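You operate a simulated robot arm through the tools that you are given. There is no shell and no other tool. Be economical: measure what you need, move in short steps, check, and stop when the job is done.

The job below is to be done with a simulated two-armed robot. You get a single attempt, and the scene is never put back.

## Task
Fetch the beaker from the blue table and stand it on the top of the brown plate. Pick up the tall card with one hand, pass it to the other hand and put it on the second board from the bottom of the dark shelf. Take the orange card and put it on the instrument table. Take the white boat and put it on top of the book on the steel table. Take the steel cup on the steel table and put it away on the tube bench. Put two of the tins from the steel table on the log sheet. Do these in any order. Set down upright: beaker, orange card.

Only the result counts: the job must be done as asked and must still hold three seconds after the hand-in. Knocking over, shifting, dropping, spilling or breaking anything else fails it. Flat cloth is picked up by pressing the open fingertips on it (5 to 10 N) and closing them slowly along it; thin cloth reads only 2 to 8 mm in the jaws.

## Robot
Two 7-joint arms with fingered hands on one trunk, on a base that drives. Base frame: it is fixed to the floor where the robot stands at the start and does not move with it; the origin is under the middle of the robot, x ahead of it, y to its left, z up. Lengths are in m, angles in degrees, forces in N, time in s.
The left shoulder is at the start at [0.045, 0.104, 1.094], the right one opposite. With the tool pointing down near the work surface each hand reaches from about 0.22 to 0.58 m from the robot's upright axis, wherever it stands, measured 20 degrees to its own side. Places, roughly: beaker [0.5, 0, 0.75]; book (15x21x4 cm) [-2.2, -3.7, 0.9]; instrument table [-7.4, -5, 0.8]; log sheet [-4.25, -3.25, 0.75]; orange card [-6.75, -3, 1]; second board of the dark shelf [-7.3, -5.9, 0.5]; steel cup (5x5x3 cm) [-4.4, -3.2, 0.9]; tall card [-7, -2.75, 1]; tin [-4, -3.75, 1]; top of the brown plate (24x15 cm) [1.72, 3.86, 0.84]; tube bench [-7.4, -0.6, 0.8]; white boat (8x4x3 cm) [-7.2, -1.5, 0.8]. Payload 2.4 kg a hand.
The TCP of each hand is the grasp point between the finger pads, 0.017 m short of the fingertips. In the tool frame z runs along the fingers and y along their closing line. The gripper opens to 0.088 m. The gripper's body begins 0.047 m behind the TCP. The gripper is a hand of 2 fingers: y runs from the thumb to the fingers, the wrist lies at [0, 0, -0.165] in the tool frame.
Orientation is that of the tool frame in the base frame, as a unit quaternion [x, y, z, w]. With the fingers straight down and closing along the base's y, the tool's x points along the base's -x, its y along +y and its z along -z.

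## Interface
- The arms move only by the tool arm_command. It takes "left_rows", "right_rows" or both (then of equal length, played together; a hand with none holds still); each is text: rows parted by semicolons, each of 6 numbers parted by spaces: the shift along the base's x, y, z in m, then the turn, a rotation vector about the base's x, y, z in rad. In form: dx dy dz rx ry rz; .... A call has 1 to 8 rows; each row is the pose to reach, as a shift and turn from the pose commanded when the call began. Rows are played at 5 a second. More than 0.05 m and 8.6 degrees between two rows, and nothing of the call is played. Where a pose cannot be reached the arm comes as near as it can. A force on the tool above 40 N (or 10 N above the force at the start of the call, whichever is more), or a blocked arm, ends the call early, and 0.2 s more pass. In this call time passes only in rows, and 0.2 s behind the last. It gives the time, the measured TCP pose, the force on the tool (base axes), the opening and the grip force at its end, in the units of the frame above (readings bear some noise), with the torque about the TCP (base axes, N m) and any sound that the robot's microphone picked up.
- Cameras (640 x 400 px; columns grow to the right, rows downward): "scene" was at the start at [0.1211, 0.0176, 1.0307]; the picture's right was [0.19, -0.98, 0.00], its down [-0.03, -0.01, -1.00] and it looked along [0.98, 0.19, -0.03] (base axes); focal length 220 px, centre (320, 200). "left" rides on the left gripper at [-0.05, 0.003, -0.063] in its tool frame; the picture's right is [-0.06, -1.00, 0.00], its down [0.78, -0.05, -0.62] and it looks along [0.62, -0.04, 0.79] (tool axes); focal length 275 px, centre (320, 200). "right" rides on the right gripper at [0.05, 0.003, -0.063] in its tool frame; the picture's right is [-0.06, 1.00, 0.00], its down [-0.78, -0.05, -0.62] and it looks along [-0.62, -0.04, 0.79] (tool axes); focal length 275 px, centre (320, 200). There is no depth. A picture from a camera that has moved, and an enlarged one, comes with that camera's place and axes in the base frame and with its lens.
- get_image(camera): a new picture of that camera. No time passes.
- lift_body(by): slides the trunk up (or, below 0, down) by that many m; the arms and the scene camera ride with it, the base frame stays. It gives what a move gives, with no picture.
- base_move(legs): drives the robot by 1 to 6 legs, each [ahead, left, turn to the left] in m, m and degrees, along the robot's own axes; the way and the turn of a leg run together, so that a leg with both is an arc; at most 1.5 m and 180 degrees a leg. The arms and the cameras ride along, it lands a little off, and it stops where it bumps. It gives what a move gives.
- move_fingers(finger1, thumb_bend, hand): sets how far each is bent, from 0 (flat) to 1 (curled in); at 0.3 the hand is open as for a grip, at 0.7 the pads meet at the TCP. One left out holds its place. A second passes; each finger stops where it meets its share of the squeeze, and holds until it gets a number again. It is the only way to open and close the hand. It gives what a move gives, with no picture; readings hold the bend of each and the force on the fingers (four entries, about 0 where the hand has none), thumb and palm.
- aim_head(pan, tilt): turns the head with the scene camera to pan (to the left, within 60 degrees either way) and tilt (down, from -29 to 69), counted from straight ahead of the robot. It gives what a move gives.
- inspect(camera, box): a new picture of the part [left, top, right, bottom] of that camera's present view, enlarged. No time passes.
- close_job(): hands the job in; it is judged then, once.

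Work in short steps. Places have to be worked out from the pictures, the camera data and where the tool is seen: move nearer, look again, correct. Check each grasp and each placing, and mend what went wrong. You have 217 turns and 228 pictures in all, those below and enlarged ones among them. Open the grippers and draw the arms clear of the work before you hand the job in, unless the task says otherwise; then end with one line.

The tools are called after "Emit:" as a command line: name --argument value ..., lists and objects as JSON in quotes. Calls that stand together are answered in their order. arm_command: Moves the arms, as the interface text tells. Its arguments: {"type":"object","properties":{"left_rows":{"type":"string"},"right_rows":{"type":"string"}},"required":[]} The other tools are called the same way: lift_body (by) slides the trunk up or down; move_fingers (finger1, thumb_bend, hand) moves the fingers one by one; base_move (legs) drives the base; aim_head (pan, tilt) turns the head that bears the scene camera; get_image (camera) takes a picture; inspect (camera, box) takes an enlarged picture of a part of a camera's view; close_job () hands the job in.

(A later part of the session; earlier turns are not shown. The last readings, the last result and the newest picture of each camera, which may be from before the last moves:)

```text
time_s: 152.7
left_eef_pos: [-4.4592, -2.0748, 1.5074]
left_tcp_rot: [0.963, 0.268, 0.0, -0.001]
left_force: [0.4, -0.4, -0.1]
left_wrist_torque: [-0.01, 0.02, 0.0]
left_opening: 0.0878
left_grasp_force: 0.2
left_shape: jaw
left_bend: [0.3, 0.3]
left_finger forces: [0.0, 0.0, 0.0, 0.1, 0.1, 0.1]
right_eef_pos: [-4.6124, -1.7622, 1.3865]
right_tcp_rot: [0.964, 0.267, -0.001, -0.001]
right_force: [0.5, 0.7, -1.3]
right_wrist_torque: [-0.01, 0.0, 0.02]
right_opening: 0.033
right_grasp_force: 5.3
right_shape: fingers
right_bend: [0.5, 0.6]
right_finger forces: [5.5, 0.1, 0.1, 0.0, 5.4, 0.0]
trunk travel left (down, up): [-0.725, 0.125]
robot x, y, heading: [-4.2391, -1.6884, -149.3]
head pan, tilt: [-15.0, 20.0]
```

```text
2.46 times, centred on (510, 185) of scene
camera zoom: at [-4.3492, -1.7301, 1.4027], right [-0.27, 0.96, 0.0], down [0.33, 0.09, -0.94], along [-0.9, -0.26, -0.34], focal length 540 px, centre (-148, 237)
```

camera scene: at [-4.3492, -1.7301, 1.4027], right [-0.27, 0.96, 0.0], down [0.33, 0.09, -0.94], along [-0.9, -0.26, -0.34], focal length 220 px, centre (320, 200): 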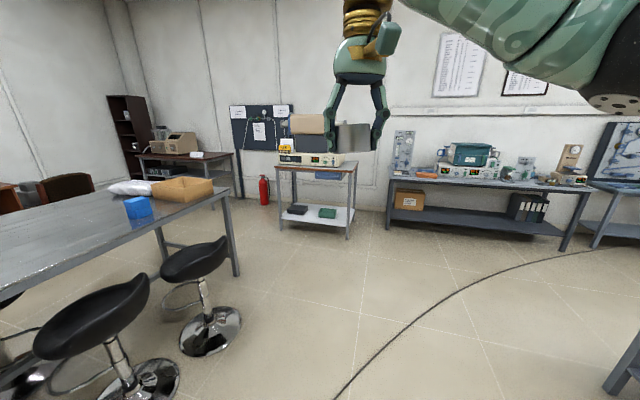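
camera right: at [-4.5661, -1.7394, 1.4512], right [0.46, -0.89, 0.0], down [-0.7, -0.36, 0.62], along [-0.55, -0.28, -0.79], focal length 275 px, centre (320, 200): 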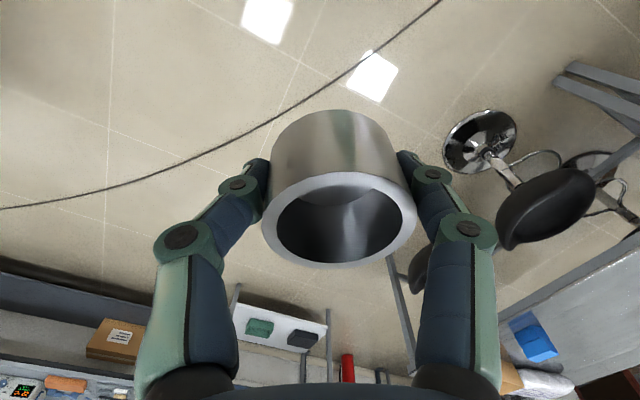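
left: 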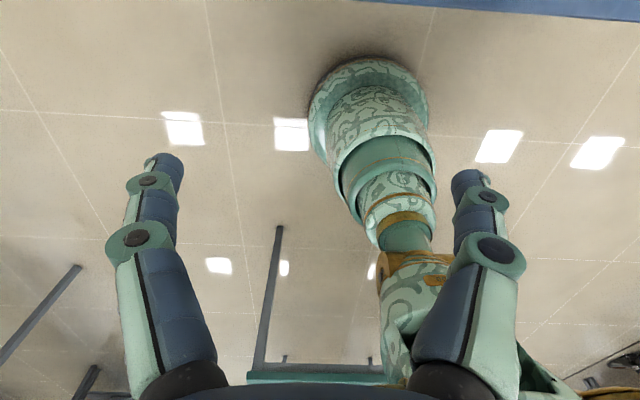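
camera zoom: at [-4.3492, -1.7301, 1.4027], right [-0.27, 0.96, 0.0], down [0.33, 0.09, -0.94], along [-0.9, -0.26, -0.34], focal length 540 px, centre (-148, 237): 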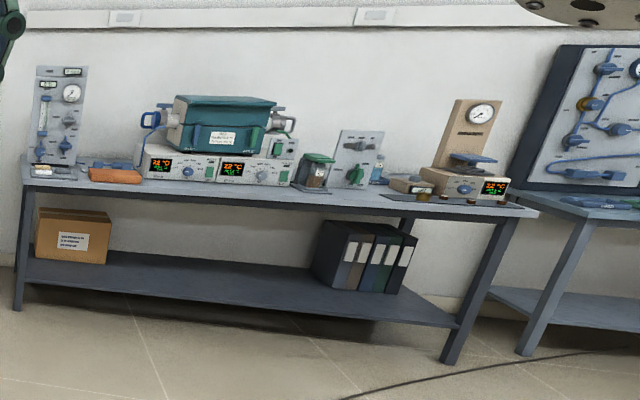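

The cards stand on the cream instrument on the cart: the "KEEP CLEAN" orange card and a tall white one behind it. The bench from y -1.6 to 0.4 is the tube bench, with the boat at its left end, so I'll drive toward it.

Emit:
base_move --legs '[[0, 0, -30.8], [1.3, 0, 0], [0.8, -0.35, 0]]'

Emit:
aim_head --pan 0 --tilt 30

Emit:
get_image --camera "scene"

Emit:
inspect --camera "scene" --box '[180, 100, 500, 300]'

```text
time_s: 164.9
left_eef_pos: [-6.7282, -1.5592, 1.5075]
left_tcp_rot: [1.0, 0.003, 0.0, -0.001]
left_force: [0.6, 0.1, 0.0]
left_wrist_torque: [0.0, 0.0, 0.01]
left_opening: 0.0877
left_grasp_force: 0.2
left_shape: jaw
left_bend: [0.3, 0.3]
left_finger forces: [0.0, 0.1, 0.0, 0.1, 0.1, 0.1]
right_eef_pos: [-6.6996, -1.2139, 1.3862]
right_tcp_rot: [1.0, 0.003, 0.001, 0.0]
right_force: [0.8, 0.0, 0.5]
right_wrist_torque: [0.03, -0.01, -0.03]
right_opening: 0.0329
right_grasp_force: 5.3
right_shape: fingers
right_bend: [0.5, 0.6]
right_finger forces: [5.5, 0.0, 0.1, 0.0, 5.4, 0.0]
trunk travel left (down, up): [-0.725, 0.125]
robot x, y, heading: [-6.338, -1.3416, -179.7]
head pan, tilt: [-15.0, 20.0]
```

```text
time_s: 165.7
left_eef_pos: [-6.7282, -1.5599, 1.5053]
left_tcp_rot: [1.0, 0.003, 0.0, 0.0]
left_force: [-0.2, -0.3, 0.4]
left_wrist_torque: [0.03, 0.0, -0.01]
left_opening: 0.0877
left_grasp_force: 0.0
left_shape: jaw
left_bend: [0.3, 0.3]
left_finger forces: [0.0, 0.0, 0.1, 0.1, 0.1, 0.0]
right_eef_pos: [-6.7006, -1.2142, 1.3866]
right_tcp_rot: [1.0, 0.004, 0.0, -0.001]
right_force: [0.6, -0.2, -1.4]
right_wrist_torque: [-0.01, 0.01, 0.0]
right_opening: 0.0331
right_grasp_force: 5.7
right_shape: fingers
right_bend: [0.5, 0.6]
right_finger forces: [5.5, 0.1, 0.1, 0.0, 5.4, 0.0]
trunk travel left (down, up): [-0.725, 0.125]
robot x, y, heading: [-6.3391, -1.3425, -179.5]
head pan, tilt: [0.0, 30.0]
```

```text
175 pictures are left
camera scene: at [-6.4583, -1.3427, 1.3868], right [-0.01, 1.0, 0.0], down [0.5, 0.0, -0.87], along [-0.87, 0.0, -0.5], focal length 220 px, centre (320, 200)
```

scene: 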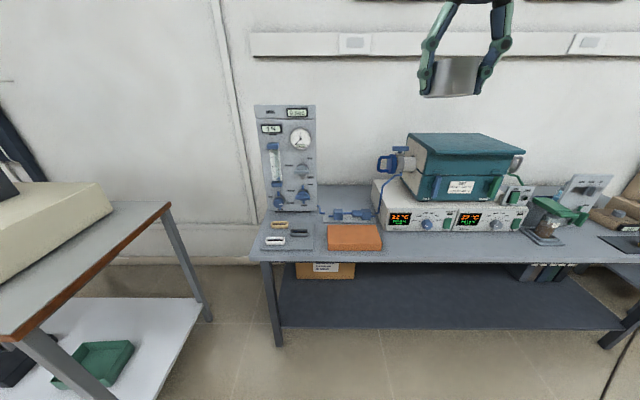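

```text
2.00 times, centred on (340, 200) of scene
camera zoom: at [-6.4583, -1.3427, 1.3868], right [-0.01, 1.0, 0.0], down [0.5, 0.0, -0.87], along [-0.87, 0.0, -0.5], focal length 439 px, centre (280, 200)
```

zoom: 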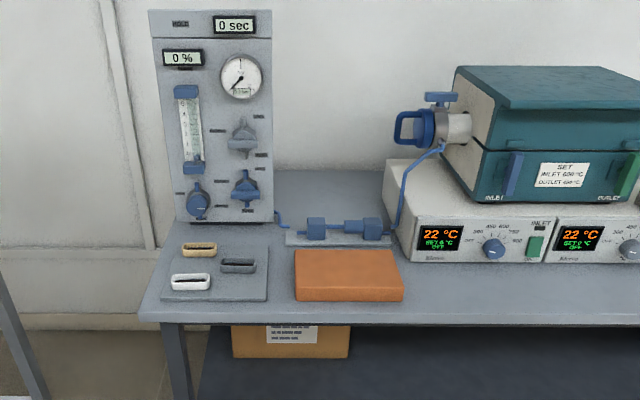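

The white boat is on the grey tray at the bench's left end, and there is free strip in front of the furnace controllers near (-7.22, -0.95). The bench top works out near z 0.71, so I'll lower the trunk and approach.

Emit:
lift_body --by -0.4

Emit:
base_move --legs '[[0.38, -0.24, 0]]'

Emit:
get_image --camera "scene"

Emit:
get_image --camera "right"

```text
time_s: 169.5
left_eef_pos: [-6.7284, -1.5598, 1.1085]
left_tcp_rot: [1.0, 0.005, 0.001, -0.001]
left_force: [-0.5, -0.8, 0.8]
left_wrist_torque: [-0.02, 0.02, 0.01]
left_opening: 0.088
left_grasp_force: 0.1
left_shape: jaw
left_bend: [0.3, 0.3]
left_finger forces: [0.1, 0.1, 0.1, 0.1, 0.0, 0.0]
right_eef_pos: [-6.7, -1.2134, 0.9869]
right_tcp_rot: [1.0, 0.003, 0.0, -0.001]
right_force: [-0.6, 0.0, -0.9]
right_wrist_torque: [0.0, -0.01, 0.01]
right_opening: 0.0329
right_grasp_force: 5.2
right_shape: fingers
right_bend: [0.5, 0.6]
right_finger forces: [5.5, 0.0, 0.0, 0.0, 5.4, 0.0]
trunk travel left (down, up): [-0.325, 0.525]
robot x, y, heading: [-6.3397, -1.3424, -180.0]
head pan, tilt: [0.0, 30.0]
```

```text
time_s: 172.2
left_eef_pos: [-7.1108, -1.322, 1.1077]
left_tcp_rot: [1.0, 0.005, -0.001, -0.001]
left_force: [0.5, -0.3, 1.0]
left_wrist_torque: [-0.02, -0.02, 0.0]
left_opening: 0.088
left_grasp_force: 0.0
left_shape: jaw
left_bend: [0.3, 0.3]
left_finger forces: [0.0, 0.1, 0.0, 0.0, 0.1, 0.0]
right_eef_pos: [-7.0819, -0.9751, 0.9874]
right_tcp_rot: [1.0, 0.003, 0.001, -0.001]
right_force: [-0.2, -0.1, 0.4]
right_wrist_torque: [-0.02, -0.01, 0.0]
right_opening: 0.0327
right_grasp_force: 6.1
right_shape: fingers
right_bend: [0.5, 0.6]
right_finger forces: [5.6, 0.0, 0.1, 0.0, 5.4, 0.0]
trunk travel left (down, up): [-0.325, 0.525]
robot x, y, heading: [-6.7235, -1.1086, -179.9]
head pan, tilt: [0.0, 30.0]
```

```text
173 pictures are left
camera scene: at [-6.8471, -1.1041, 0.9851], right [-0.01, 1.0, 0.0], down [0.5, 0.0, -0.87], along [-0.87, -0.01, -0.5], focal length 220 px, centre (320, 200)
```

scene: 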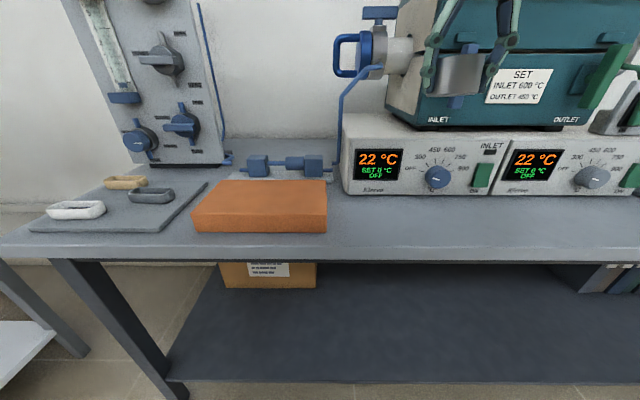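

```text
172 pictures are left
camera right: at [-7.0318, -0.9775, 1.0511], right [-0.05, -1.0, 0.0], down [-0.78, 0.04, 0.62], along [-0.62, 0.03, -0.79], focal length 275 px, centre (320, 200)
```

right: 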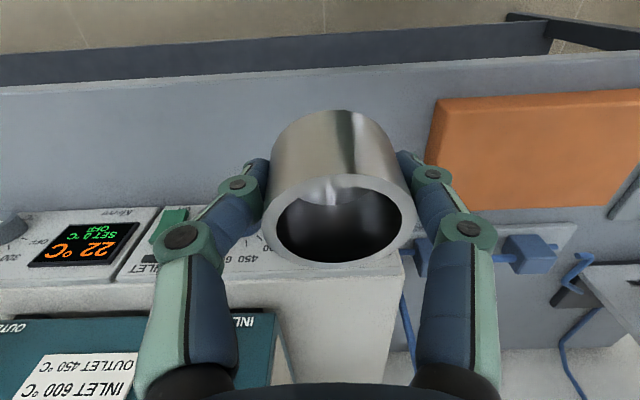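

Intersecting the two views gives the bench front edge at x -7.10 and its top near z 0.756, with the controller box front near x -7.27. I'll bring the cup to (-7.17, -0.96) and down to just above the top.

Emit:
arm_command --right_rows "-0.044 0.008 0 0 0 0; -0.088 0.015 0 0 0 0; -0.088 0.015 -0.045 0 0 0; -0.088 0.015 -0.09 0 0 0; -0.088 0.015 -0.13 0 0 0; -0.088 0.015 -0.165 0 0 0; -0.088 0.015 -0.18 0 0 0"

Emit:
get_image --camera "scene"

Emit:
get_image --camera "right"

```text
time_s: 173.8
left_eef_pos: [-7.1105, -1.3217, 1.1067]
left_tcp_rot: [1.0, 0.004, 0.0, -0.001]
left_force: [0.2, 0.4, -0.3]
left_wrist_torque: [-0.03, 0.0, 0.02]
left_opening: 0.0878
left_grasp_force: 0.1
left_shape: jaw
left_bend: [0.3, 0.3]
left_finger forces: [0.0, 0.0, 0.0, 0.0, 0.0, 0.1]
right_eef_pos: [-7.1703, -0.9592, 0.8066]
right_tcp_rot: [1.0, 0.003, 0.0, 0.0]
right_force: [0.2, -0.1, -0.6]
right_wrist_torque: [0.0, 0.0, 0.01]
right_opening: 0.0328
right_grasp_force: 5.8
right_shape: fingers
right_bend: [0.5, 0.6]
right_finger forces: [5.7, 0.0, 0.0, 0.0, 5.5, 0.0]
trunk travel left (down, up): [-0.325, 0.525]
robot x, y, heading: [-6.7228, -1.1049, -179.7]
head pan, tilt: [0.0, 30.0]
```

```text
171 pictures are left
camera scene: at [-6.8471, -1.1042, 0.9851], right [-0.01, 1.0, 0.0], down [0.5, 0.0, -0.87], along [-0.87, -0.01, -0.5], focal length 220 px, centre (320, 200)
```

scene: 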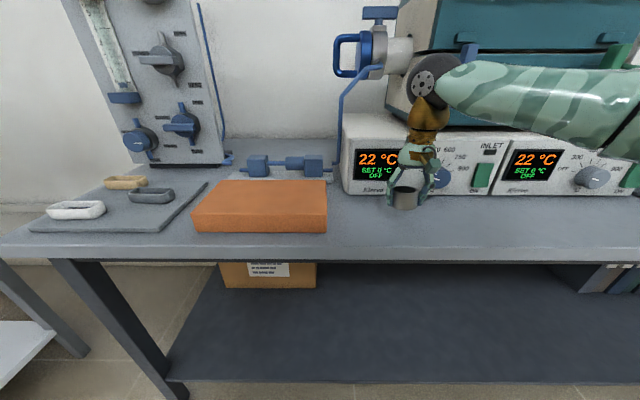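

```text
170 pictures are left
camera right: at [-7.1199, -0.9616, 0.8707], right [-0.05, -1.0, 0.0], down [-0.78, 0.04, 0.62], along [-0.62, 0.03, -0.79], focal length 275 px, centre (320, 200)
```

right: 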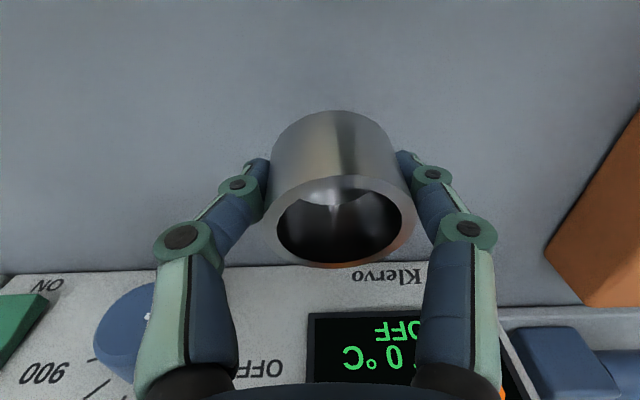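

There is no contact yet. I'll lower in small steps and watch the force.

Emit:
arm_command --right_rows "0 0 -0.006 0 0 0; 0 0 -0.011 0 0 0"

Emit:
arm_command --right_rows "0 0 -0.004 0 0 0"

Emit:
get_image --camera "right"

```text
time_s: 174.4
left_eef_pos: [-7.1106, -1.322, 1.1078]
left_tcp_rot: [1.0, 0.004, -0.001, -0.001]
left_force: [0.5, 0.4, 0.4]
left_wrist_torque: [-0.01, 0.01, 0.01]
left_opening: 0.0879
left_grasp_force: 0.1
left_shape: jaw
left_bend: [0.3, 0.3]
left_finger forces: [0.0, 0.0, 0.0, 0.0, 0.1, 0.0]
right_eef_pos: [-7.1703, -0.958, 0.7955]
right_tcp_rot: [1.0, 0.004, 0.0, 0.0]
right_force: [-0.4, 0.3, -0.9]
right_wrist_torque: [0.0, 0.02, -0.04]
right_opening: 0.033
right_grasp_force: 5.6
right_shape: fingers
right_bend: [0.5, 0.6]
right_finger forces: [5.7, 0.0, 0.0, 0.0, 5.4, 0.1]
trunk travel left (down, up): [-0.325, 0.525]
robot x, y, heading: [-6.7275, -1.1036, -179.5]
head pan, tilt: [0.0, 30.0]
```

```text
time_s: 174.8
left_eef_pos: [-7.1111, -1.3214, 1.1082]
left_tcp_rot: [1.0, 0.004, 0.0, -0.001]
left_force: [-1.0, -0.1, 0.0]
left_wrist_torque: [0.0, -0.01, 0.02]
left_opening: 0.0878
left_grasp_force: 0.1
left_shape: jaw
left_bend: [0.3, 0.3]
left_finger forces: [0.0, 0.0, 0.0, 0.1, 0.1, 0.1]
right_eef_pos: [-7.1712, -0.9592, 0.7912]
right_tcp_rot: [1.0, 0.004, 0.0, -0.003]
right_force: [0.5, -0.2, -1.0]
right_wrist_torque: [0.0, -0.02, -0.02]
right_opening: 0.0329
right_grasp_force: 5.9
right_shape: fingers
right_bend: [0.5, 0.6]
right_finger forces: [5.7, 0.1, 0.0, 0.0, 5.5, 0.0]
trunk travel left (down, up): [-0.325, 0.525]
robot x, y, heading: [-6.7224, -1.105, -179.7]
head pan, tilt: [0.0, 30.0]
```

```text
169 pictures are left
camera right: at [-7.12, -0.962, 0.8562], right [-0.06, -1.0, 0.0], down [-0.78, 0.04, 0.62], along [-0.62, 0.03, -0.79], focal length 275 px, centre (320, 200)
```

right: 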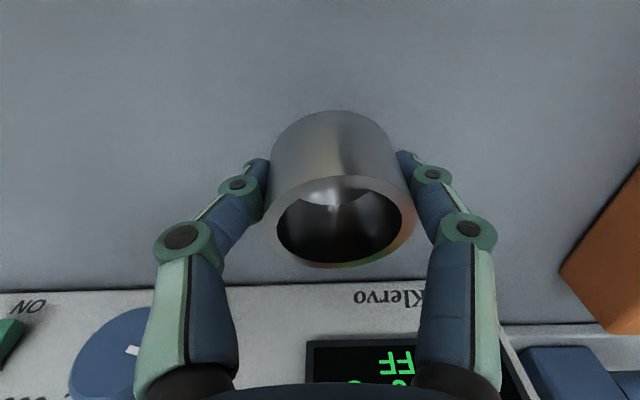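

Still no contact at 0.791. I'll continue down.

Emit:
arm_command --right_rows "0 0 -0.005 0 0 0"

Emit:
arm_command --right_rows "0 0 -0.005 0 0 0"

Emit:
arm_command --right_rows "0 0 -0.004 0 0 0"

Emit:
inspect --camera "scene" --box '[340, 130, 480, 240]'

```text
time_s: 175.2
left_eef_pos: [-7.1106, -1.3216, 1.1073]
left_tcp_rot: [1.0, 0.003, 0.0, -0.001]
left_force: [-0.3, 0.4, -0.2]
left_wrist_torque: [0.0, 0.02, 0.01]
left_opening: 0.0882
left_grasp_force: 0.1
left_shape: jaw
left_bend: [0.3, 0.3]
left_finger forces: [0.1, 0.1, 0.0, 0.1, 0.0, 0.1]
right_eef_pos: [-7.1709, -0.9586, 0.7875]
right_tcp_rot: [1.0, 0.003, 0.001, -0.001]
right_force: [-0.2, -0.1, -0.4]
right_wrist_torque: [-0.03, 0.01, -0.02]
right_opening: 0.033
right_grasp_force: 5.2
right_shape: fingers
right_bend: [0.5, 0.6]
right_finger forces: [5.6, 0.1, 0.0, 0.0, 5.3, 0.0]
trunk travel left (down, up): [-0.325, 0.525]
robot x, y, heading: [-6.725, -1.1031, -179.7]
head pan, tilt: [0.0, 30.0]
```

```text
time_s: 175.7
left_eef_pos: [-7.1106, -1.3208, 1.1069]
left_tcp_rot: [1.0, 0.005, 0.0, -0.001]
left_force: [0.1, 0.9, -0.2]
left_wrist_torque: [0.0, 0.01, -0.03]
left_opening: 0.0878
left_grasp_force: 0.1
left_shape: jaw
left_bend: [0.3, 0.3]
left_finger forces: [0.0, 0.1, 0.0, 0.1, 0.0, 0.1]
right_eef_pos: [-7.1718, -0.9602, 0.7816]
right_tcp_rot: [1.0, 0.003, -0.001, -0.001]
right_force: [0.1, -0.6, -0.9]
right_wrist_torque: [-0.03, 0.0, 0.04]
right_opening: 0.0328
right_grasp_force: 5.4
right_shape: fingers
right_bend: [0.5, 0.6]
right_finger forces: [5.7, 0.1, 0.0, 0.1, 5.3, 0.0]
trunk travel left (down, up): [-0.325, 0.525]
robot x, y, heading: [-6.7259, -1.1052, -179.8]
head pan, tilt: [0.0, 30.0]
```

```text
time_s: 176.1
left_eef_pos: [-7.1104, -1.3211, 1.1053]
left_tcp_rot: [1.0, 0.004, 0.0, -0.001]
left_force: [0.0, -0.7, -0.4]
left_wrist_torque: [0.01, 0.03, 0.0]
left_opening: 0.0877
left_grasp_force: 0.0
left_shape: jaw
left_bend: [0.3, 0.3]
left_finger forces: [0.0, 0.0, 0.0, 0.0, 0.1, 0.0]
right_eef_pos: [-7.1701, -0.9601, 0.778]
right_tcp_rot: [1.0, 0.004, 0.0, -0.001]
right_force: [-0.1, -1.0, -0.2]
right_wrist_torque: [0.01, 0.02, 0.01]
right_opening: 0.0324
right_grasp_force: 6.0
right_shape: fingers
right_bend: [0.5, 0.6]
right_finger forces: [5.8, 0.1, 0.0, 0.0, 5.5, 0.0]
trunk travel left (down, up): [-0.325, 0.525]
robot x, y, heading: [-6.7225, -1.106, -179.8]
head pan, tilt: [0.0, 30.0]
```

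```text
3.64 times, centred on (410, 185) of scene
camera zoom: at [-6.847, -1.1042, 0.9851], right [-0.01, 1.0, 0.0], down [0.5, 0.0, -0.87], along [-0.87, -0.01, -0.5], focal length 798 px, centre (-7, 254)
```

zoom: 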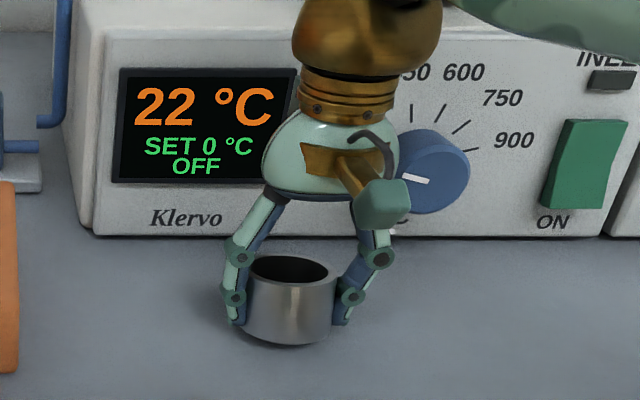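

The contact shadow is close now. I'll keep lowering gently.

Emit:
arm_command --right_rows "0 0 -0.004 0 0 0"

Emit:
arm_command --right_rows "0 0 -0.003 0 0 0"

Emit:
arm_command --right_rows "0 0 -0.003 0 0 0"

Emit:
inspect --camera "scene" --box '[340, 130, 480, 240]'

```text
time_s: 176.4
left_eef_pos: [-7.111, -1.321, 1.1075]
left_tcp_rot: [1.0, 0.005, 0.0, 0.0]
left_force: [0.0, -0.6, 0.3]
left_wrist_torque: [0.0, 0.04, 0.04]
left_opening: 0.0879
left_grasp_force: 0.1
left_shape: jaw
left_bend: [0.3, 0.3]
left_finger forces: [0.0, 0.0, 0.1, 0.1, 0.0, 0.1]
right_eef_pos: [-7.1694, -0.959, 0.7746]
right_tcp_rot: [1.0, 0.003, 0.0, -0.001]
right_force: [0.1, 0.2, -0.6]
right_wrist_torque: [0.01, 0.01, 0.01]
right_opening: 0.0324
right_grasp_force: 5.2
right_shape: fingers
right_bend: [0.51, 0.6]
right_finger forces: [5.9, 0.1, 0.0, 0.1, 5.5, 0.1]
trunk travel left (down, up): [-0.325, 0.525]
robot x, y, heading: [-6.7226, -1.1067, -179.6]
head pan, tilt: [0.0, 30.0]
```

```text
time_s: 176.8
left_eef_pos: [-7.1099, -1.3214, 1.1076]
left_tcp_rot: [1.0, 0.004, 0.0, 0.0]
left_force: [-0.1, -0.7, 0.1]
left_wrist_torque: [-0.01, -0.01, -0.04]
left_opening: 0.0879
left_grasp_force: 0.0
left_shape: jaw
left_bend: [0.3, 0.3]
left_finger forces: [0.1, 0.0, 0.0, 0.0, 0.1, 0.1]
right_eef_pos: [-7.1706, -0.9602, 0.7713]
right_tcp_rot: [1.0, 0.004, 0.0, 0.0]
right_force: [0.6, 0.5, 5.2]
right_wrist_torque: [-0.14, 0.04, -0.01]
right_opening: 0.0325
right_grasp_force: 7.2
right_shape: fingers
right_bend: [0.52, 0.6]
right_finger forces: [8.2, 0.0, 0.0, 0.0, 6.4, 0.1]
trunk travel left (down, up): [-0.325, 0.525]
robot x, y, heading: [-6.7245, -1.107, -179.7]
head pan, tilt: [0.0, 30.0]
```

```text
time_s: 177.2
left_eef_pos: [-7.1093, -1.3213, 1.1087]
left_tcp_rot: [1.0, 0.004, -0.002, -0.001]
left_force: [-0.3, 0.6, -1.0]
left_wrist_torque: [0.01, -0.01, 0.0]
left_opening: 0.0879
left_grasp_force: 0.0
left_shape: jaw
left_bend: [0.3, 0.3]
left_finger forces: [0.1, 0.1, 0.0, 0.1, 0.1, 0.1]
right_eef_pos: [-7.1701, -0.9612, 0.772]
right_tcp_rot: [1.0, 0.003, -0.001, 0.0]
right_force: [1.7, 1.1, 21.7]
right_wrist_torque: [-0.17, -0.07, 0.03]
right_opening: 0.033
right_grasp_force: 13.5
right_shape: fingers
right_bend: [0.56, 0.61]
right_finger forces: [15.3, 0.0, 0.1, 0.0, 12.3, 0.0]
trunk travel left (down, up): [-0.325, 0.525]
robot x, y, heading: [-6.724, -1.1046, -179.8]
head pan, tilt: [0.0, 30.0]
```

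```text
3.64 times, centred on (410, 185) of scene
camera zoom: at [-6.8457, -1.1044, 0.9856], right [-0.01, 1.0, 0.0], down [0.5, 0.0, -0.87], along [-0.87, -0.01, -0.5], focal length 798 px, centre (-7, 254)
```

zoom: 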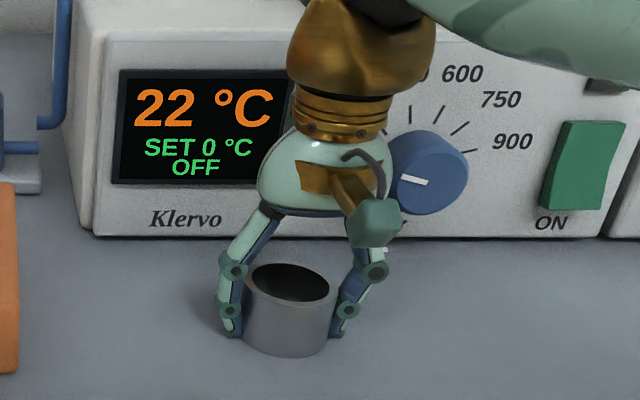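

Contact is at TCP z 0.772, so the cup is down. I'll ease up 2 mm, open and rise.

Emit:
arm_command --right_rows "0 0 0.002 0 0 0"

Emit:
move_fingers --hand "right" --finger1 0.42 --thumb_bend 0.42

Emit:
move_fingers --hand "right" --finger1 0.28 --thumb_bend 0.28

Emit:
arm_command --right_rows "0 0 0.04 0 0 0; 0 0 0.08 0 0 0; 0 0 0.12 0 0 0; 0.03 0 0.15 0 0 0; 0.06 0 0.18 0 0 0; 0.09 0 0.21 0 0 0"

Emit:
inspect --camera "scene" --box '[340, 130, 480, 240]'

```text
time_s: 177.7
left_eef_pos: [-7.1096, -1.3216, 1.1071]
left_tcp_rot: [1.0, 0.004, 0.0, -0.001]
left_force: [-0.1, 0.9, 0.7]
left_wrist_torque: [-0.01, -0.03, 0.04]
left_opening: 0.0879
left_grasp_force: 0.0
left_shape: jaw
left_bend: [0.3, 0.3]
left_finger forces: [0.0, 0.0, 0.0, 0.0, 0.0, 0.0]
right_eef_pos: [-7.1706, -0.9583, 0.771]
right_tcp_rot: [1.0, 0.004, -0.001, 0.001]
right_force: [-1.2, 1.8, 17.0]
right_wrist_torque: [-0.25, 0.04, -0.01]
right_opening: 0.0332
right_grasp_force: 10.9
right_shape: fingers
right_bend: [0.56, 0.61]
right_finger forces: [13.5, 0.0, 0.0, 0.1, 8.9, 0.1]
trunk travel left (down, up): [-0.325, 0.525]
robot x, y, heading: [-6.7257, -1.0992, -179.6]
head pan, tilt: [0.0, 30.0]
```

```text
time_s: 178.7
left_eef_pos: [-7.1085, -1.3221, 1.1068]
left_tcp_rot: [1.0, 0.004, 0.0, -0.001]
left_force: [-1.0, 0.2, 0.7]
left_wrist_torque: [0.01, 0.01, -0.03]
left_opening: 0.0882
left_grasp_force: 0.0
left_shape: jaw
left_bend: [0.3, 0.3]
left_finger forces: [0.1, 0.0, 0.1, 0.0, 0.1, 0.0]
right_eef_pos: [-7.1698, -0.9608, 0.7706]
right_tcp_rot: [1.0, 0.003, -0.001, -0.001]
right_force: [-2.7, -6.4, 19.9]
right_wrist_torque: [0.42, 0.03, 0.05]
right_opening: 0.0434
right_grasp_force: 10.5
right_shape: fingers
right_bend: [0.42, 0.52]
right_finger forces: [0.0, 0.0, 0.0, 0.1, 20.2, 0.0]
trunk travel left (down, up): [-0.325, 0.525]
robot x, y, heading: [-6.7254, -1.106, -179.5]
head pan, tilt: [0.0, 30.0]
```

```text
time_s: 179.7
left_eef_pos: [-7.1103, -1.3208, 1.1066]
left_tcp_rot: [1.0, 0.005, 0.0, -0.001]
left_force: [-1.1, -0.2, -0.1]
left_wrist_torque: [-0.01, 0.0, -0.01]
left_opening: 0.0878
left_grasp_force: 0.0
left_shape: jaw
left_bend: [0.3, 0.3]
left_finger forces: [0.0, 0.1, 0.1, 0.0, 0.0, 0.0]
right_eef_pos: [-7.1693, -0.9593, 0.7697]
right_tcp_rot: [1.0, 0.003, 0.0, -0.002]
right_force: [0.2, -0.5, 0.3]
right_wrist_torque: [0.05, -0.02, 0.0]
right_opening: 0.0864
right_grasp_force: 0.0
right_shape: fingers
right_bend: [0.28, 0.28]
right_finger forces: [0.0, 0.0, 0.1, 0.0, 0.1, 0.0]
trunk travel left (down, up): [-0.325, 0.525]
robot x, y, heading: [-6.722, -1.1069, -179.5]
head pan, tilt: [0.0, 30.0]
```

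```text
time_s: 181.1
left_eef_pos: [-7.1108, -1.321, 1.1072]
left_tcp_rot: [1.0, 0.004, 0.0, -0.001]
left_force: [0.4, 0.5, 0.3]
left_wrist_torque: [0.03, 0.0, -0.01]
left_opening: 0.0879
left_grasp_force: 0.0
left_shape: jaw
left_bend: [0.3, 0.3]
left_finger forces: [0.0, 0.0, 0.0, 0.0, 0.0, 0.1]
right_eef_pos: [-7.0794, -0.9596, 0.9808]
right_tcp_rot: [1.0, 0.003, 0.001, 0.0]
right_force: [0.1, 0.1, -1.0]
right_wrist_torque: [0.03, 0.03, 0.02]
right_opening: 0.0866
right_grasp_force: 0.0
right_shape: fingers
right_bend: [0.28, 0.28]
right_finger forces: [0.0, 0.0, 0.1, 0.1, 0.0, 0.0]
trunk travel left (down, up): [-0.325, 0.525]
robot x, y, heading: [-6.7246, -1.107, -179.8]
head pan, tilt: [0.0, 30.0]
```

```text
3.64 times, centred on (410, 185) of scene
camera zoom: at [-6.8469, -1.1042, 0.9851], right [-0.01, 1.0, 0.0], down [0.5, 0.0, -0.87], along [-0.87, -0.01, -0.5], focal length 798 px, centre (-7, 254)
```

zoom: 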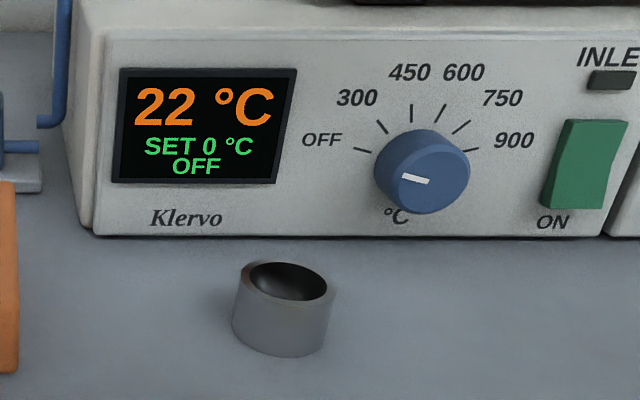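

The cup stands on the bench. Next is the boat at about (-7.18, -1.54), long side along y: I'll strafe left 0.28 m and turn the left hand 90° to close along x.

Emit:
base_move --legs '[[0, 0.28, 0]]'

Emit:
arm_command --left_rows "0 0 0 0 0 0.14; 0 0 0 0 0 0.28; 0 0 0 0 0 0.42; 0 0 0 0 0 0.56; 0 0 0 0 0 0.7; 0 0 0 0 0 0.84"

Emit:
arm_command --left_rows "0 0 0 0 0 0.14; 0 0 0 0 0 0.28; 0 0 0 0 0 0.42; 0 0 0 0 0 0.56; 0 0 0 0 0 0.7; 0 0 0 0 0 0.73"

Emit:
get_image --camera "scene"

Emit:
get_image --camera "left"

```text
time_s: 183.0
left_eef_pos: [-7.1094, -1.6016, 1.1072]
left_tcp_rot: [1.0, 0.005, -0.001, 0.0]
left_force: [0.1, -0.4, -0.2]
left_wrist_torque: [0.0, 0.01, 0.0]
left_opening: 0.0879
left_grasp_force: 0.1
left_shape: jaw
left_bend: [0.3, 0.3]
left_finger forces: [0.0, 0.0, 0.0, 0.1, 0.0, 0.0]
right_eef_pos: [-7.0797, -1.2398, 0.9786]
right_tcp_rot: [1.0, 0.003, 0.0, -0.001]
right_force: [-0.1, -0.2, 0.2]
right_wrist_torque: [0.0, 0.0, 0.01]
right_opening: 0.086
right_grasp_force: 0.1
right_shape: fingers
right_bend: [0.28, 0.28]
right_finger forces: [0.0, 0.0, 0.0, 0.0, 0.1, 0.0]
trunk travel left (down, up): [-0.325, 0.525]
robot x, y, heading: [-6.7271, -1.3841, -179.8]
head pan, tilt: [0.0, 30.0]
```

```text
time_s: 184.4
left_eef_pos: [-7.1103, -1.601, 1.1082]
left_tcp_rot: [0.912, 0.411, -0.001, -0.001]
left_force: [-0.2, -0.3, 0.4]
left_wrist_torque: [0.01, -0.02, 0.0]
left_opening: 0.0878
left_grasp_force: 0.1
left_shape: jaw
left_bend: [0.3, 0.3]
left_finger forces: [0.0, 0.1, 0.1, 0.0, 0.0, 0.0]
right_eef_pos: [-7.0787, -1.2378, 0.9794]
right_tcp_rot: [1.0, 0.003, 0.0, -0.001]
right_force: [-0.4, -0.2, 0.1]
right_wrist_torque: [-0.01, -0.01, 0.01]
right_opening: 0.0863
right_grasp_force: 0.1
right_shape: fingers
right_bend: [0.28, 0.28]
right_finger forces: [0.1, 0.1, 0.1, 0.0, 0.1, 0.0]
trunk travel left (down, up): [-0.325, 0.525]
robot x, y, heading: [-6.7219, -1.383, -179.8]
head pan, tilt: [0.0, 30.0]
```

```text
time_s: 185.8
left_eef_pos: [-7.2209, -1.6736, 1.1556]
left_tcp_rot: [0.706, 0.708, 0.0, 0.0]
left_force: [-0.2, 0.4, -0.4]
left_wrist_torque: [-0.03, 0.01, 0.0]
left_opening: 0.0881
left_grasp_force: 0.1
left_shape: jaw
left_bend: [0.3, 0.3]
left_finger forces: [0.1, 0.0, 0.0, 0.0, 0.1, 0.1]
left hand out of reach, approached as far as the arm can: row 1, 2, 3, 4, 5, 6
right_eef_pos: [-7.0783, -1.2393, 0.9797]
right_tcp_rot: [1.0, 0.003, 0.0, -0.001]
right_force: [-1.0, -0.7, -0.8]
right_wrist_torque: [0.01, -0.01, -0.01]
right_opening: 0.0861
right_grasp_force: 0.0
right_shape: fingers
right_bend: [0.28, 0.28]
right_finger forces: [0.0, 0.2, 0.0, 0.0, 0.1, 0.0]
trunk travel left (down, up): [-0.325, 0.525]
robot x, y, heading: [-6.7256, -1.3835, -179.8]
head pan, tilt: [0.0, 30.0]
```

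```text
165 pictures are left
camera scene: at [-6.8453, -1.3845, 0.9851], right [-0.01, 1.0, 0.0], down [0.5, 0.0, -0.87], along [-0.87, 0.0, -0.5], focal length 220 px, centre (320, 200)
```

scene: 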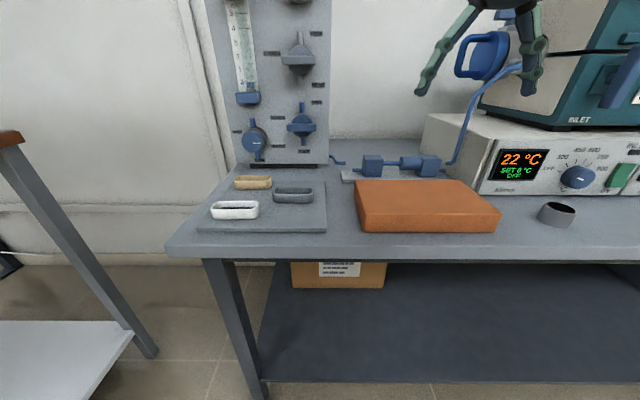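

```text
164 pictures are left
camera left: at [-7.218, -1.7234, 1.2189], right [-1.0, -0.07, 0.0], down [-0.05, 0.78, 0.62], along [-0.04, 0.62, -0.79], focal length 275 px, centre (320, 200)
```

left: 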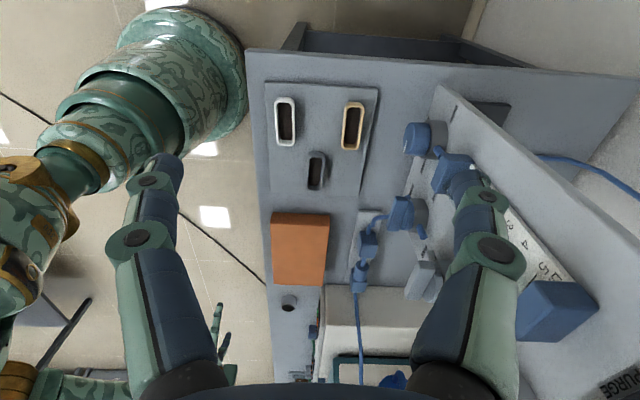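

The hand camera and the scene camera agree on the white boat at (-7.172, -1.533). The turn was completed but the arm had to drift, so I'll test a step toward above the boat and see where it lands.

Emit:
arm_command --left_rows "0.012 0.03 -0.03 0 0 0; 0.024 0.06 -0.06 0 0 0"

```text
time_s: 186.4
left_eef_pos: [-7.2291, -1.63, 1.1513]
left_tcp_rot: [0.705, 0.709, 0.008, 0.004]
left_force: [-0.8, 0.0, -0.8]
left_wrist_torque: [-0.01, -0.02, -0.01]
left_opening: 0.0879
left_grasp_force: 0.1
left_shape: jaw
left_bend: [0.3, 0.3]
left_finger forces: [0.0, 0.0, 0.1, 0.0, 0.0, 0.0]
left hand out of reach, approached as far as the arm can: row 1, 2
right_eef_pos: [-7.0796, -1.2389, 0.9796]
right_tcp_rot: [1.0, 0.003, 0.002, 0.0]
right_force: [0.1, -0.7, -0.1]
right_wrist_torque: [-0.03, 0.0, 0.01]
right_opening: 0.0864
right_grasp_force: 0.2
right_shape: fingers
right_bend: [0.28, 0.28]
right_finger forces: [0.0, 0.1, 0.1, 0.0, 0.1, 0.0]
trunk travel left (down, up): [-0.325, 0.525]
robot x, y, heading: [-6.7231, -1.3829, -179.6]
head pan, tilt: [0.0, 30.0]
```

That orientation isn't reachable here. I'll turn the hand the other way round, which leaves the jaw line along x just the same.

Emit:
arm_command --left_rows "0 -0.01 0.01 0 0 -0.145; 0 -0.02 0.01 0 0 -0.29; 0 -0.02 0.01 0 0 -0.435; 0 -0.02 0.01 0 0 -0.58; 0 -0.02 0.01 0 0 -0.725; 0 -0.02 0.01 0 0 -0.87; 0 -0.02 0.01 0 0 -1.015; 0 -0.02 0.01 0 0 -1.16"

Emit:
arm_command --left_rows "0 0 0 0 0 -0.145; 0 0 0 0 0 -0.29; 0 0 0 0 0 -0.435; 0 0 0 0 0 -0.58; 0 0 0 0 0 -0.725; 0 0 0 0 0 -0.87; 0 0 0 0 0 -1.015; 0 0 0 0 0 -1.16"

Emit:
arm_command --left_rows "0 0 0 0 0 -0.145; 0 0 0 0 0 -0.29; 0 0 0 0 0 -0.435; 0 0 0 0 0 -0.58; 0 0 0 0 0 -0.725; 0 0 0 0 0 -0.82"

```text
time_s: 188.2
left_eef_pos: [-7.2255, -1.6482, 1.16]
left_tcp_rot: [0.979, 0.205, -0.001, -0.001]
left_force: [1.0, -0.1, -0.1]
left_wrist_torque: [0.0, 0.01, -0.01]
left_opening: 0.0883
left_grasp_force: 0.0
left_shape: jaw
left_bend: [0.3, 0.3]
left_finger forces: [0.1, 0.0, 0.1, 0.0, 0.0, 0.0]
left hand out of reach, approached as far as the arm can: row 2, 3, 4, 5, 6, 7, 8
right_eef_pos: [-7.079, -1.2396, 0.9812]
right_tcp_rot: [1.0, 0.004, 0.0, -0.001]
right_force: [-0.2, 0.4, 0.2]
right_wrist_torque: [0.01, -0.01, 0.02]
right_opening: 0.0865
right_grasp_force: 0.1
right_shape: fingers
right_bend: [0.28, 0.28]
right_finger forces: [0.0, 0.1, 0.1, 0.1, 0.0, 0.0]
trunk travel left (down, up): [-0.325, 0.525]
robot x, y, heading: [-6.7207, -1.3828, -179.7]
head pan, tilt: [0.0, 30.0]
```

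```text
time_s: 190.0
left_eef_pos: [-7.2265, -1.6482, 1.1608]
left_tcp_rot: [0.931, -0.364, 0.0, 0.001]
left_force: [0.6, 1.3, -0.5]
left_wrist_torque: [0.02, 0.04, 0.02]
left_opening: 0.0877
left_grasp_force: 0.0
left_shape: jaw
left_bend: [0.3, 0.3]
left_finger forces: [0.1, 0.0, 0.1, 0.1, 0.0, 0.0]
right_eef_pos: [-7.0793, -1.2403, 0.9802]
right_tcp_rot: [1.0, 0.004, 0.0, -0.002]
right_force: [0.0, 0.7, -0.4]
right_wrist_torque: [-0.03, -0.01, 0.03]
right_opening: 0.0863
right_grasp_force: 0.1
right_shape: fingers
right_bend: [0.28, 0.28]
right_finger forces: [0.0, 0.0, 0.0, 0.0, 0.0, 0.0]
trunk travel left (down, up): [-0.325, 0.525]
robot x, y, heading: [-6.7225, -1.3851, -179.7]
head pan, tilt: [0.0, 30.0]
```

```text
time_s: 191.4
left_eef_pos: [-7.2264, -1.6482, 1.1596]
left_tcp_rot: [0.71, -0.705, 0.0, 0.0]
left_force: [-0.1, 0.7, -0.2]
left_wrist_torque: [-0.01, -0.03, 0.0]
left_opening: 0.0879
left_grasp_force: 0.1
left_shape: jaw
left_bend: [0.3, 0.3]
left_finger forces: [0.0, 0.1, 0.1, 0.0, 0.0, 0.1]
right_eef_pos: [-7.0788, -1.2394, 0.9789]
right_tcp_rot: [1.0, 0.003, 0.001, 0.0]
right_force: [0.4, -0.2, 0.0]
right_wrist_torque: [-0.03, 0.01, 0.03]
right_opening: 0.0862
right_grasp_force: 0.0
right_shape: fingers
right_bend: [0.28, 0.28]
right_finger forces: [0.1, 0.1, 0.0, 0.0, 0.0, 0.0]
trunk travel left (down, up): [-0.325, 0.525]
robot x, y, heading: [-6.7236, -1.3841, -179.6]
head pan, tilt: [0.0, 30.0]
```

The -90° turn is fully reachable. I'll move over the boat, to about z 0.88.

Emit:
arm_command --left_rows "0.01 0.02 -0.035 0 0 0; 0.02 0.04 -0.07 0 0 0; 0.03 0.06 -0.105 0 0 0; 0.04 0.08 -0.14 0 0 0; 0.048 0.1 -0.175 0 0 0; 0.054 0.115 -0.21 0 0 0; 0.054 0.115 -0.25 0 0 0; 0.054 0.115 -0.28 0 0 0"

Emit:
get_image --camera "left"

Emit:
inspect --camera "scene" --box '[170, 120, 350, 260]'

```text
time_s: 193.2
left_eef_pos: [-7.1714, -1.5322, 0.8807]
left_tcp_rot: [0.71, -0.705, 0.001, -0.001]
left_force: [-0.1, 0.1, 0.2]
left_wrist_torque: [0.01, -0.01, 0.0]
left_opening: 0.0875
left_grasp_force: 0.0
left_shape: jaw
left_bend: [0.3, 0.3]
left_finger forces: [0.0, 0.1, 0.0, 0.1, 0.0, 0.0]
right_eef_pos: [-7.0781, -1.2383, 0.98]
right_tcp_rot: [1.0, 0.004, 0.0, -0.001]
right_force: [-1.0, 0.4, 0.7]
right_wrist_torque: [0.02, -0.01, 0.0]
right_opening: 0.0867
right_grasp_force: 0.0
right_shape: fingers
right_bend: [0.28, 0.28]
right_finger forces: [0.1, 0.1, 0.0, 0.1, 0.0, 0.1]
trunk travel left (down, up): [-0.325, 0.525]
robot x, y, heading: [-6.7214, -1.3846, -179.8]
head pan, tilt: [0.0, 30.0]
```

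```text
163 pictures are left
camera left: at [-7.1767, -1.4829, 0.9425], right [1.0, 0.07, 0.0], down [0.06, -0.78, 0.62], along [0.04, -0.62, -0.79], focal length 275 px, centre (320, 200)
```

left: 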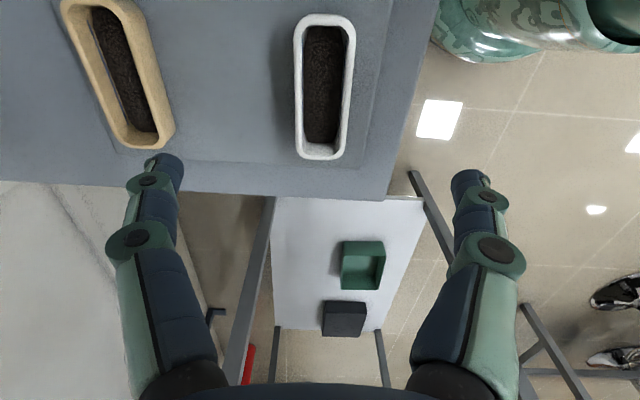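

```text
2.86 times, centred on (260, 190) of scene
camera zoom: at [-6.8454, -1.384, 0.9851], right [-0.01, 1.0, 0.0], down [0.5, 0.0, -0.87], along [-0.87, 0.0, -0.5], focal length 627 px, centre (491, 229)
```

zoom: 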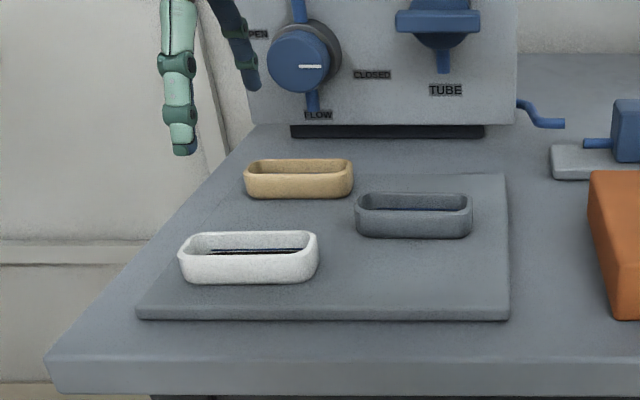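

The hand is centred over the boat (-7.171, -1.530), which holds some dark fill, so I'll keep it level. I'm going down to TCP z 0.783.

Emit:
arm_command --left_rows "0 0.002 -0.03 0 0 0; 0 0.002 -0.06 0 0 0; 0 0.002 -0.085 0 0 0; 0 0.002 -0.098 0 0 0"

Emit:
get_image --camera "left"

Emit:
inspect --camera "scene" --box '[170, 120, 350, 260]'

```text
time_s: 194.2
left_eef_pos: [-7.1728, -1.5302, 0.7823]
left_tcp_rot: [0.71, -0.704, 0.001, 0.0]
left_force: [-0.4, -1.0, 0.0]
left_wrist_torque: [-0.02, -0.02, 0.0]
left_opening: 0.0878
left_grasp_force: 0.1
left_shape: jaw
left_bend: [0.3, 0.3]
left_finger forces: [0.1, 0.0, 0.0, 0.0, 0.0, 0.0]
right_eef_pos: [-7.0786, -1.2399, 0.98]
right_tcp_rot: [1.0, 0.004, 0.0, -0.001]
right_force: [-1.3, -0.8, -1.3]
right_wrist_torque: [0.0, 0.03, 0.0]
right_opening: 0.0864
right_grasp_force: 0.0
right_shape: fingers
right_bend: [0.28, 0.28]
right_finger forces: [0.0, 0.0, 0.0, 0.0, 0.0, 0.0]
trunk travel left (down, up): [-0.325, 0.525]
robot x, y, heading: [-6.7199, -1.3799, -179.8]
head pan, tilt: [0.0, 30.0]
```

```text
161 pictures are left
camera left: at [-7.176, -1.4808, 0.8448], right [1.0, 0.07, 0.0], down [0.05, -0.78, 0.62], along [0.04, -0.62, -0.79], focal length 275 px, centre (320, 200)
```

left: 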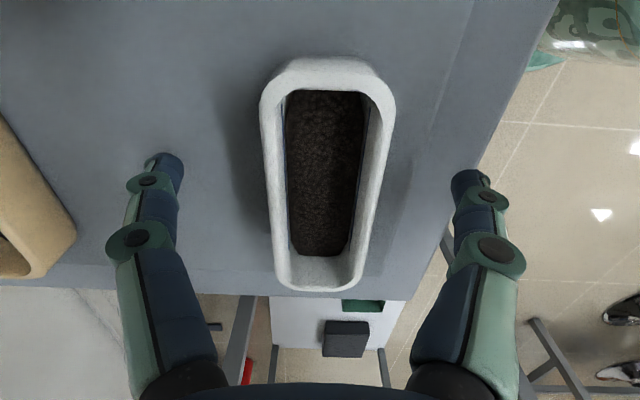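

```text
2.86 times, centred on (260, 190) of scene
camera zoom: at [-6.8454, -1.3839, 0.9851], right [-0.01, 1.0, 0.0], down [0.5, 0.0, -0.87], along [-0.87, 0.0, -0.5], focal length 627 px, centre (491, 229)
```

zoom: 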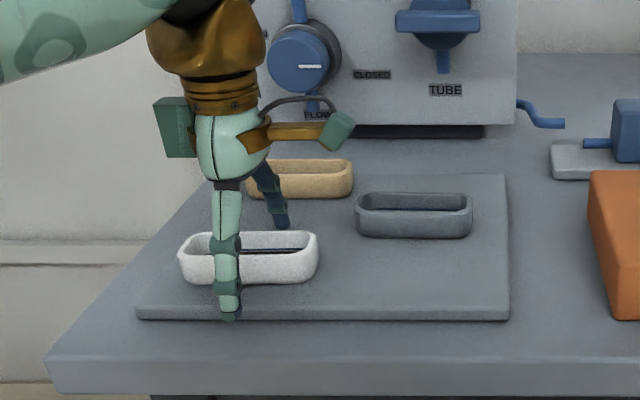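

Left-camera ends of the boat at y -1.493 and -1.57 confirm it is centred. I'll close gently.

Emit:
move_fingers --hand "left" --finger1 0.56 --thumb_bend 0.56

Emit:
get_image --camera "left"

```text
time_s: 195.2
left_eef_pos: [-7.1714, -1.5298, 0.783]
left_tcp_rot: [0.711, -0.703, 0.001, 0.0]
left_force: [-1.0, 0.1, 13.6]
left_wrist_torque: [0.05, 0.08, 0.01]
left_opening: 0.0345
left_grasp_force: 6.4
left_shape: fingers
left_bend: [0.53, 0.55]
left_finger forces: [7.7, 0.1, 0.0, 0.0, 5.6, 0.1]
right_eef_pos: [-7.078, -1.2383, 0.9801]
right_tcp_rot: [1.0, 0.004, 0.0, 0.0]
right_force: [0.4, 0.5, 0.0]
right_wrist_torque: [0.0, 0.02, -0.03]
right_opening: 0.0864
right_grasp_force: 0.0
right_shape: fingers
right_bend: [0.28, 0.28]
right_finger forces: [0.1, 0.0, 0.1, 0.1, 0.1, 0.0]
trunk travel left (down, up): [-0.325, 0.525]
robot x, y, heading: [-6.7219, -1.384, -179.8]
head pan, tilt: [0.0, 30.0]
```

```text
159 pictures are left
camera left: at [-7.1756, -1.4804, 0.846], right [1.0, 0.07, 0.0], down [0.06, -0.78, 0.62], along [0.04, -0.62, -0.79], focal length 275 px, centre (320, 200)
```

left: 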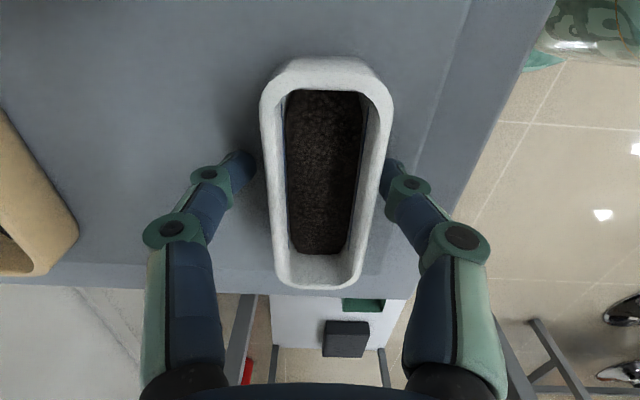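

It is gripped with 6 N, the tips pressing on the tray. I'll rise 3 mm, firm the grip, then lift.

Emit:
arm_command --left_rows "0 0 0.003 0 0 0"

Emit:
move_fingers --hand "left" --finger1 0.6 --thumb_bend 0.6

Emit:
arm_command --left_rows "0 0 0.01 0 0 0; 0 0 0.02 0 0 0; 0 0 0.035 0 0 0; 0 0 0.06 0 0 0; 0 0 0.09 0 0 0; 0 0 0.12 0 0 0; 0.02 0 0.15 0 0 0; 0.04 0 0.18 0 0 0"

Emit:
get_image --camera "left"

Emit:
get_image --camera "scene"

```text
time_s: 195.6
left_eef_pos: [-7.1721, -1.5299, 0.7834]
left_tcp_rot: [0.71, -0.704, 0.002, 0.0]
left_force: [0.8, -0.1, 0.2]
left_wrist_torque: [0.01, -0.02, 0.01]
left_opening: 0.0275
left_grasp_force: 0.6
left_shape: fingers
left_bend: [0.55, 0.56]
left_finger forces: [0.3, 0.0, 0.0, 0.0, 0.2, 0.0]
right_eef_pos: [-7.0788, -1.2387, 0.9807]
right_tcp_rot: [1.0, 0.004, 0.0, -0.001]
right_force: [0.2, -0.5, 0.3]
right_wrist_torque: [0.01, -0.02, 0.01]
right_opening: 0.0866
right_grasp_force: 0.0
right_shape: fingers
right_bend: [0.28, 0.28]
right_finger forces: [0.0, 0.0, 0.1, 0.0, 0.0, 0.1]
trunk travel left (down, up): [-0.325, 0.525]
robot x, y, heading: [-6.7219, -1.3844, -179.8]
head pan, tilt: [0.0, 30.0]
```

```text
time_s: 196.6
left_eef_pos: [-7.1717, -1.531, 0.7854]
left_tcp_rot: [0.711, -0.704, 0.0, 0.0]
left_force: [0.0, 1.1, 0.0]
left_wrist_torque: [-0.02, -0.01, -0.02]
left_opening: 0.0252
left_grasp_force: 1.3
left_shape: fingers
left_bend: [0.56, 0.58]
left_finger forces: [1.7, 0.0, 0.1, 0.0, 1.5, 0.0]
right_eef_pos: [-7.0783, -1.2387, 0.9791]
right_tcp_rot: [1.0, 0.003, 0.001, 0.0]
right_force: [0.1, 0.2, -0.9]
right_wrist_torque: [-0.02, 0.01, -0.03]
right_opening: 0.0865
right_grasp_force: 0.1
right_shape: fingers
right_bend: [0.28, 0.28]
right_finger forces: [0.1, 0.1, 0.0, 0.0, 0.0, 0.1]
trunk travel left (down, up): [-0.325, 0.525]
robot x, y, heading: [-6.7207, -1.3883, -179.9]
head pan, tilt: [0.0, 30.0]
```

```text
time_s: 198.4
left_eef_pos: [-7.1308, -1.5299, 0.9659]
left_tcp_rot: [0.71, -0.704, 0.0, 0.0]
left_force: [1.0, -0.3, -0.6]
left_wrist_torque: [0.02, 0.01, -0.01]
left_opening: 0.025
left_grasp_force: 2.1
left_shape: fingers
left_bend: [0.56, 0.58]
left_finger forces: [1.5, 0.0, 0.0, 0.1, 1.6, 0.0]
right_eef_pos: [-7.0797, -1.2394, 0.98]
right_tcp_rot: [1.0, 0.004, 0.0, -0.001]
right_force: [-0.1, -0.2, -0.6]
right_wrist_torque: [0.01, -0.01, 0.0]
right_opening: 0.0865
right_grasp_force: 0.0
right_shape: fingers
right_bend: [0.28, 0.28]
right_finger forces: [0.1, 0.1, 0.0, 0.0, 0.1, 0.1]
trunk travel left (down, up): [-0.325, 0.525]
robot x, y, heading: [-6.7227, -1.3869, -179.8]
head pan, tilt: [0.0, 30.0]
```

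```text
158 pictures are left
camera left: at [-7.1356, -1.4813, 1.0293], right [1.0, 0.07, 0.0], down [0.05, -0.78, 0.62], along [0.05, -0.62, -0.79], focal length 275 px, centre (320, 200)
```

left: 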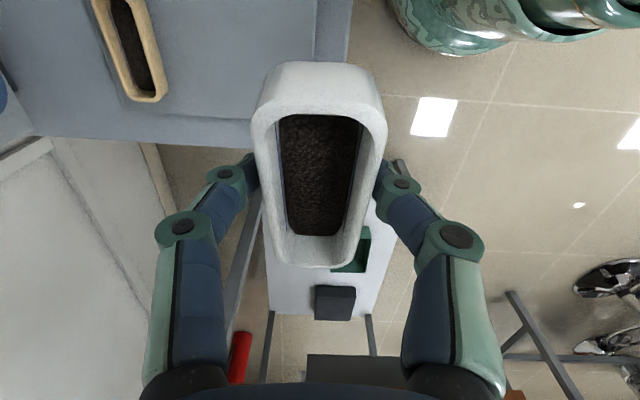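

```text
157 pictures are left
camera scene: at [-6.8454, -1.3839, 0.9851], right [-0.01, 1.0, 0.0], down [0.5, 0.0, -0.87], along [-0.87, 0.0, -0.5], focal length 220 px, centre (320, 200)
```

scene: 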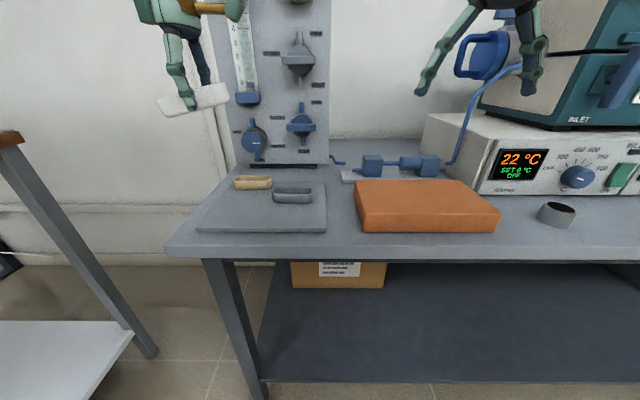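

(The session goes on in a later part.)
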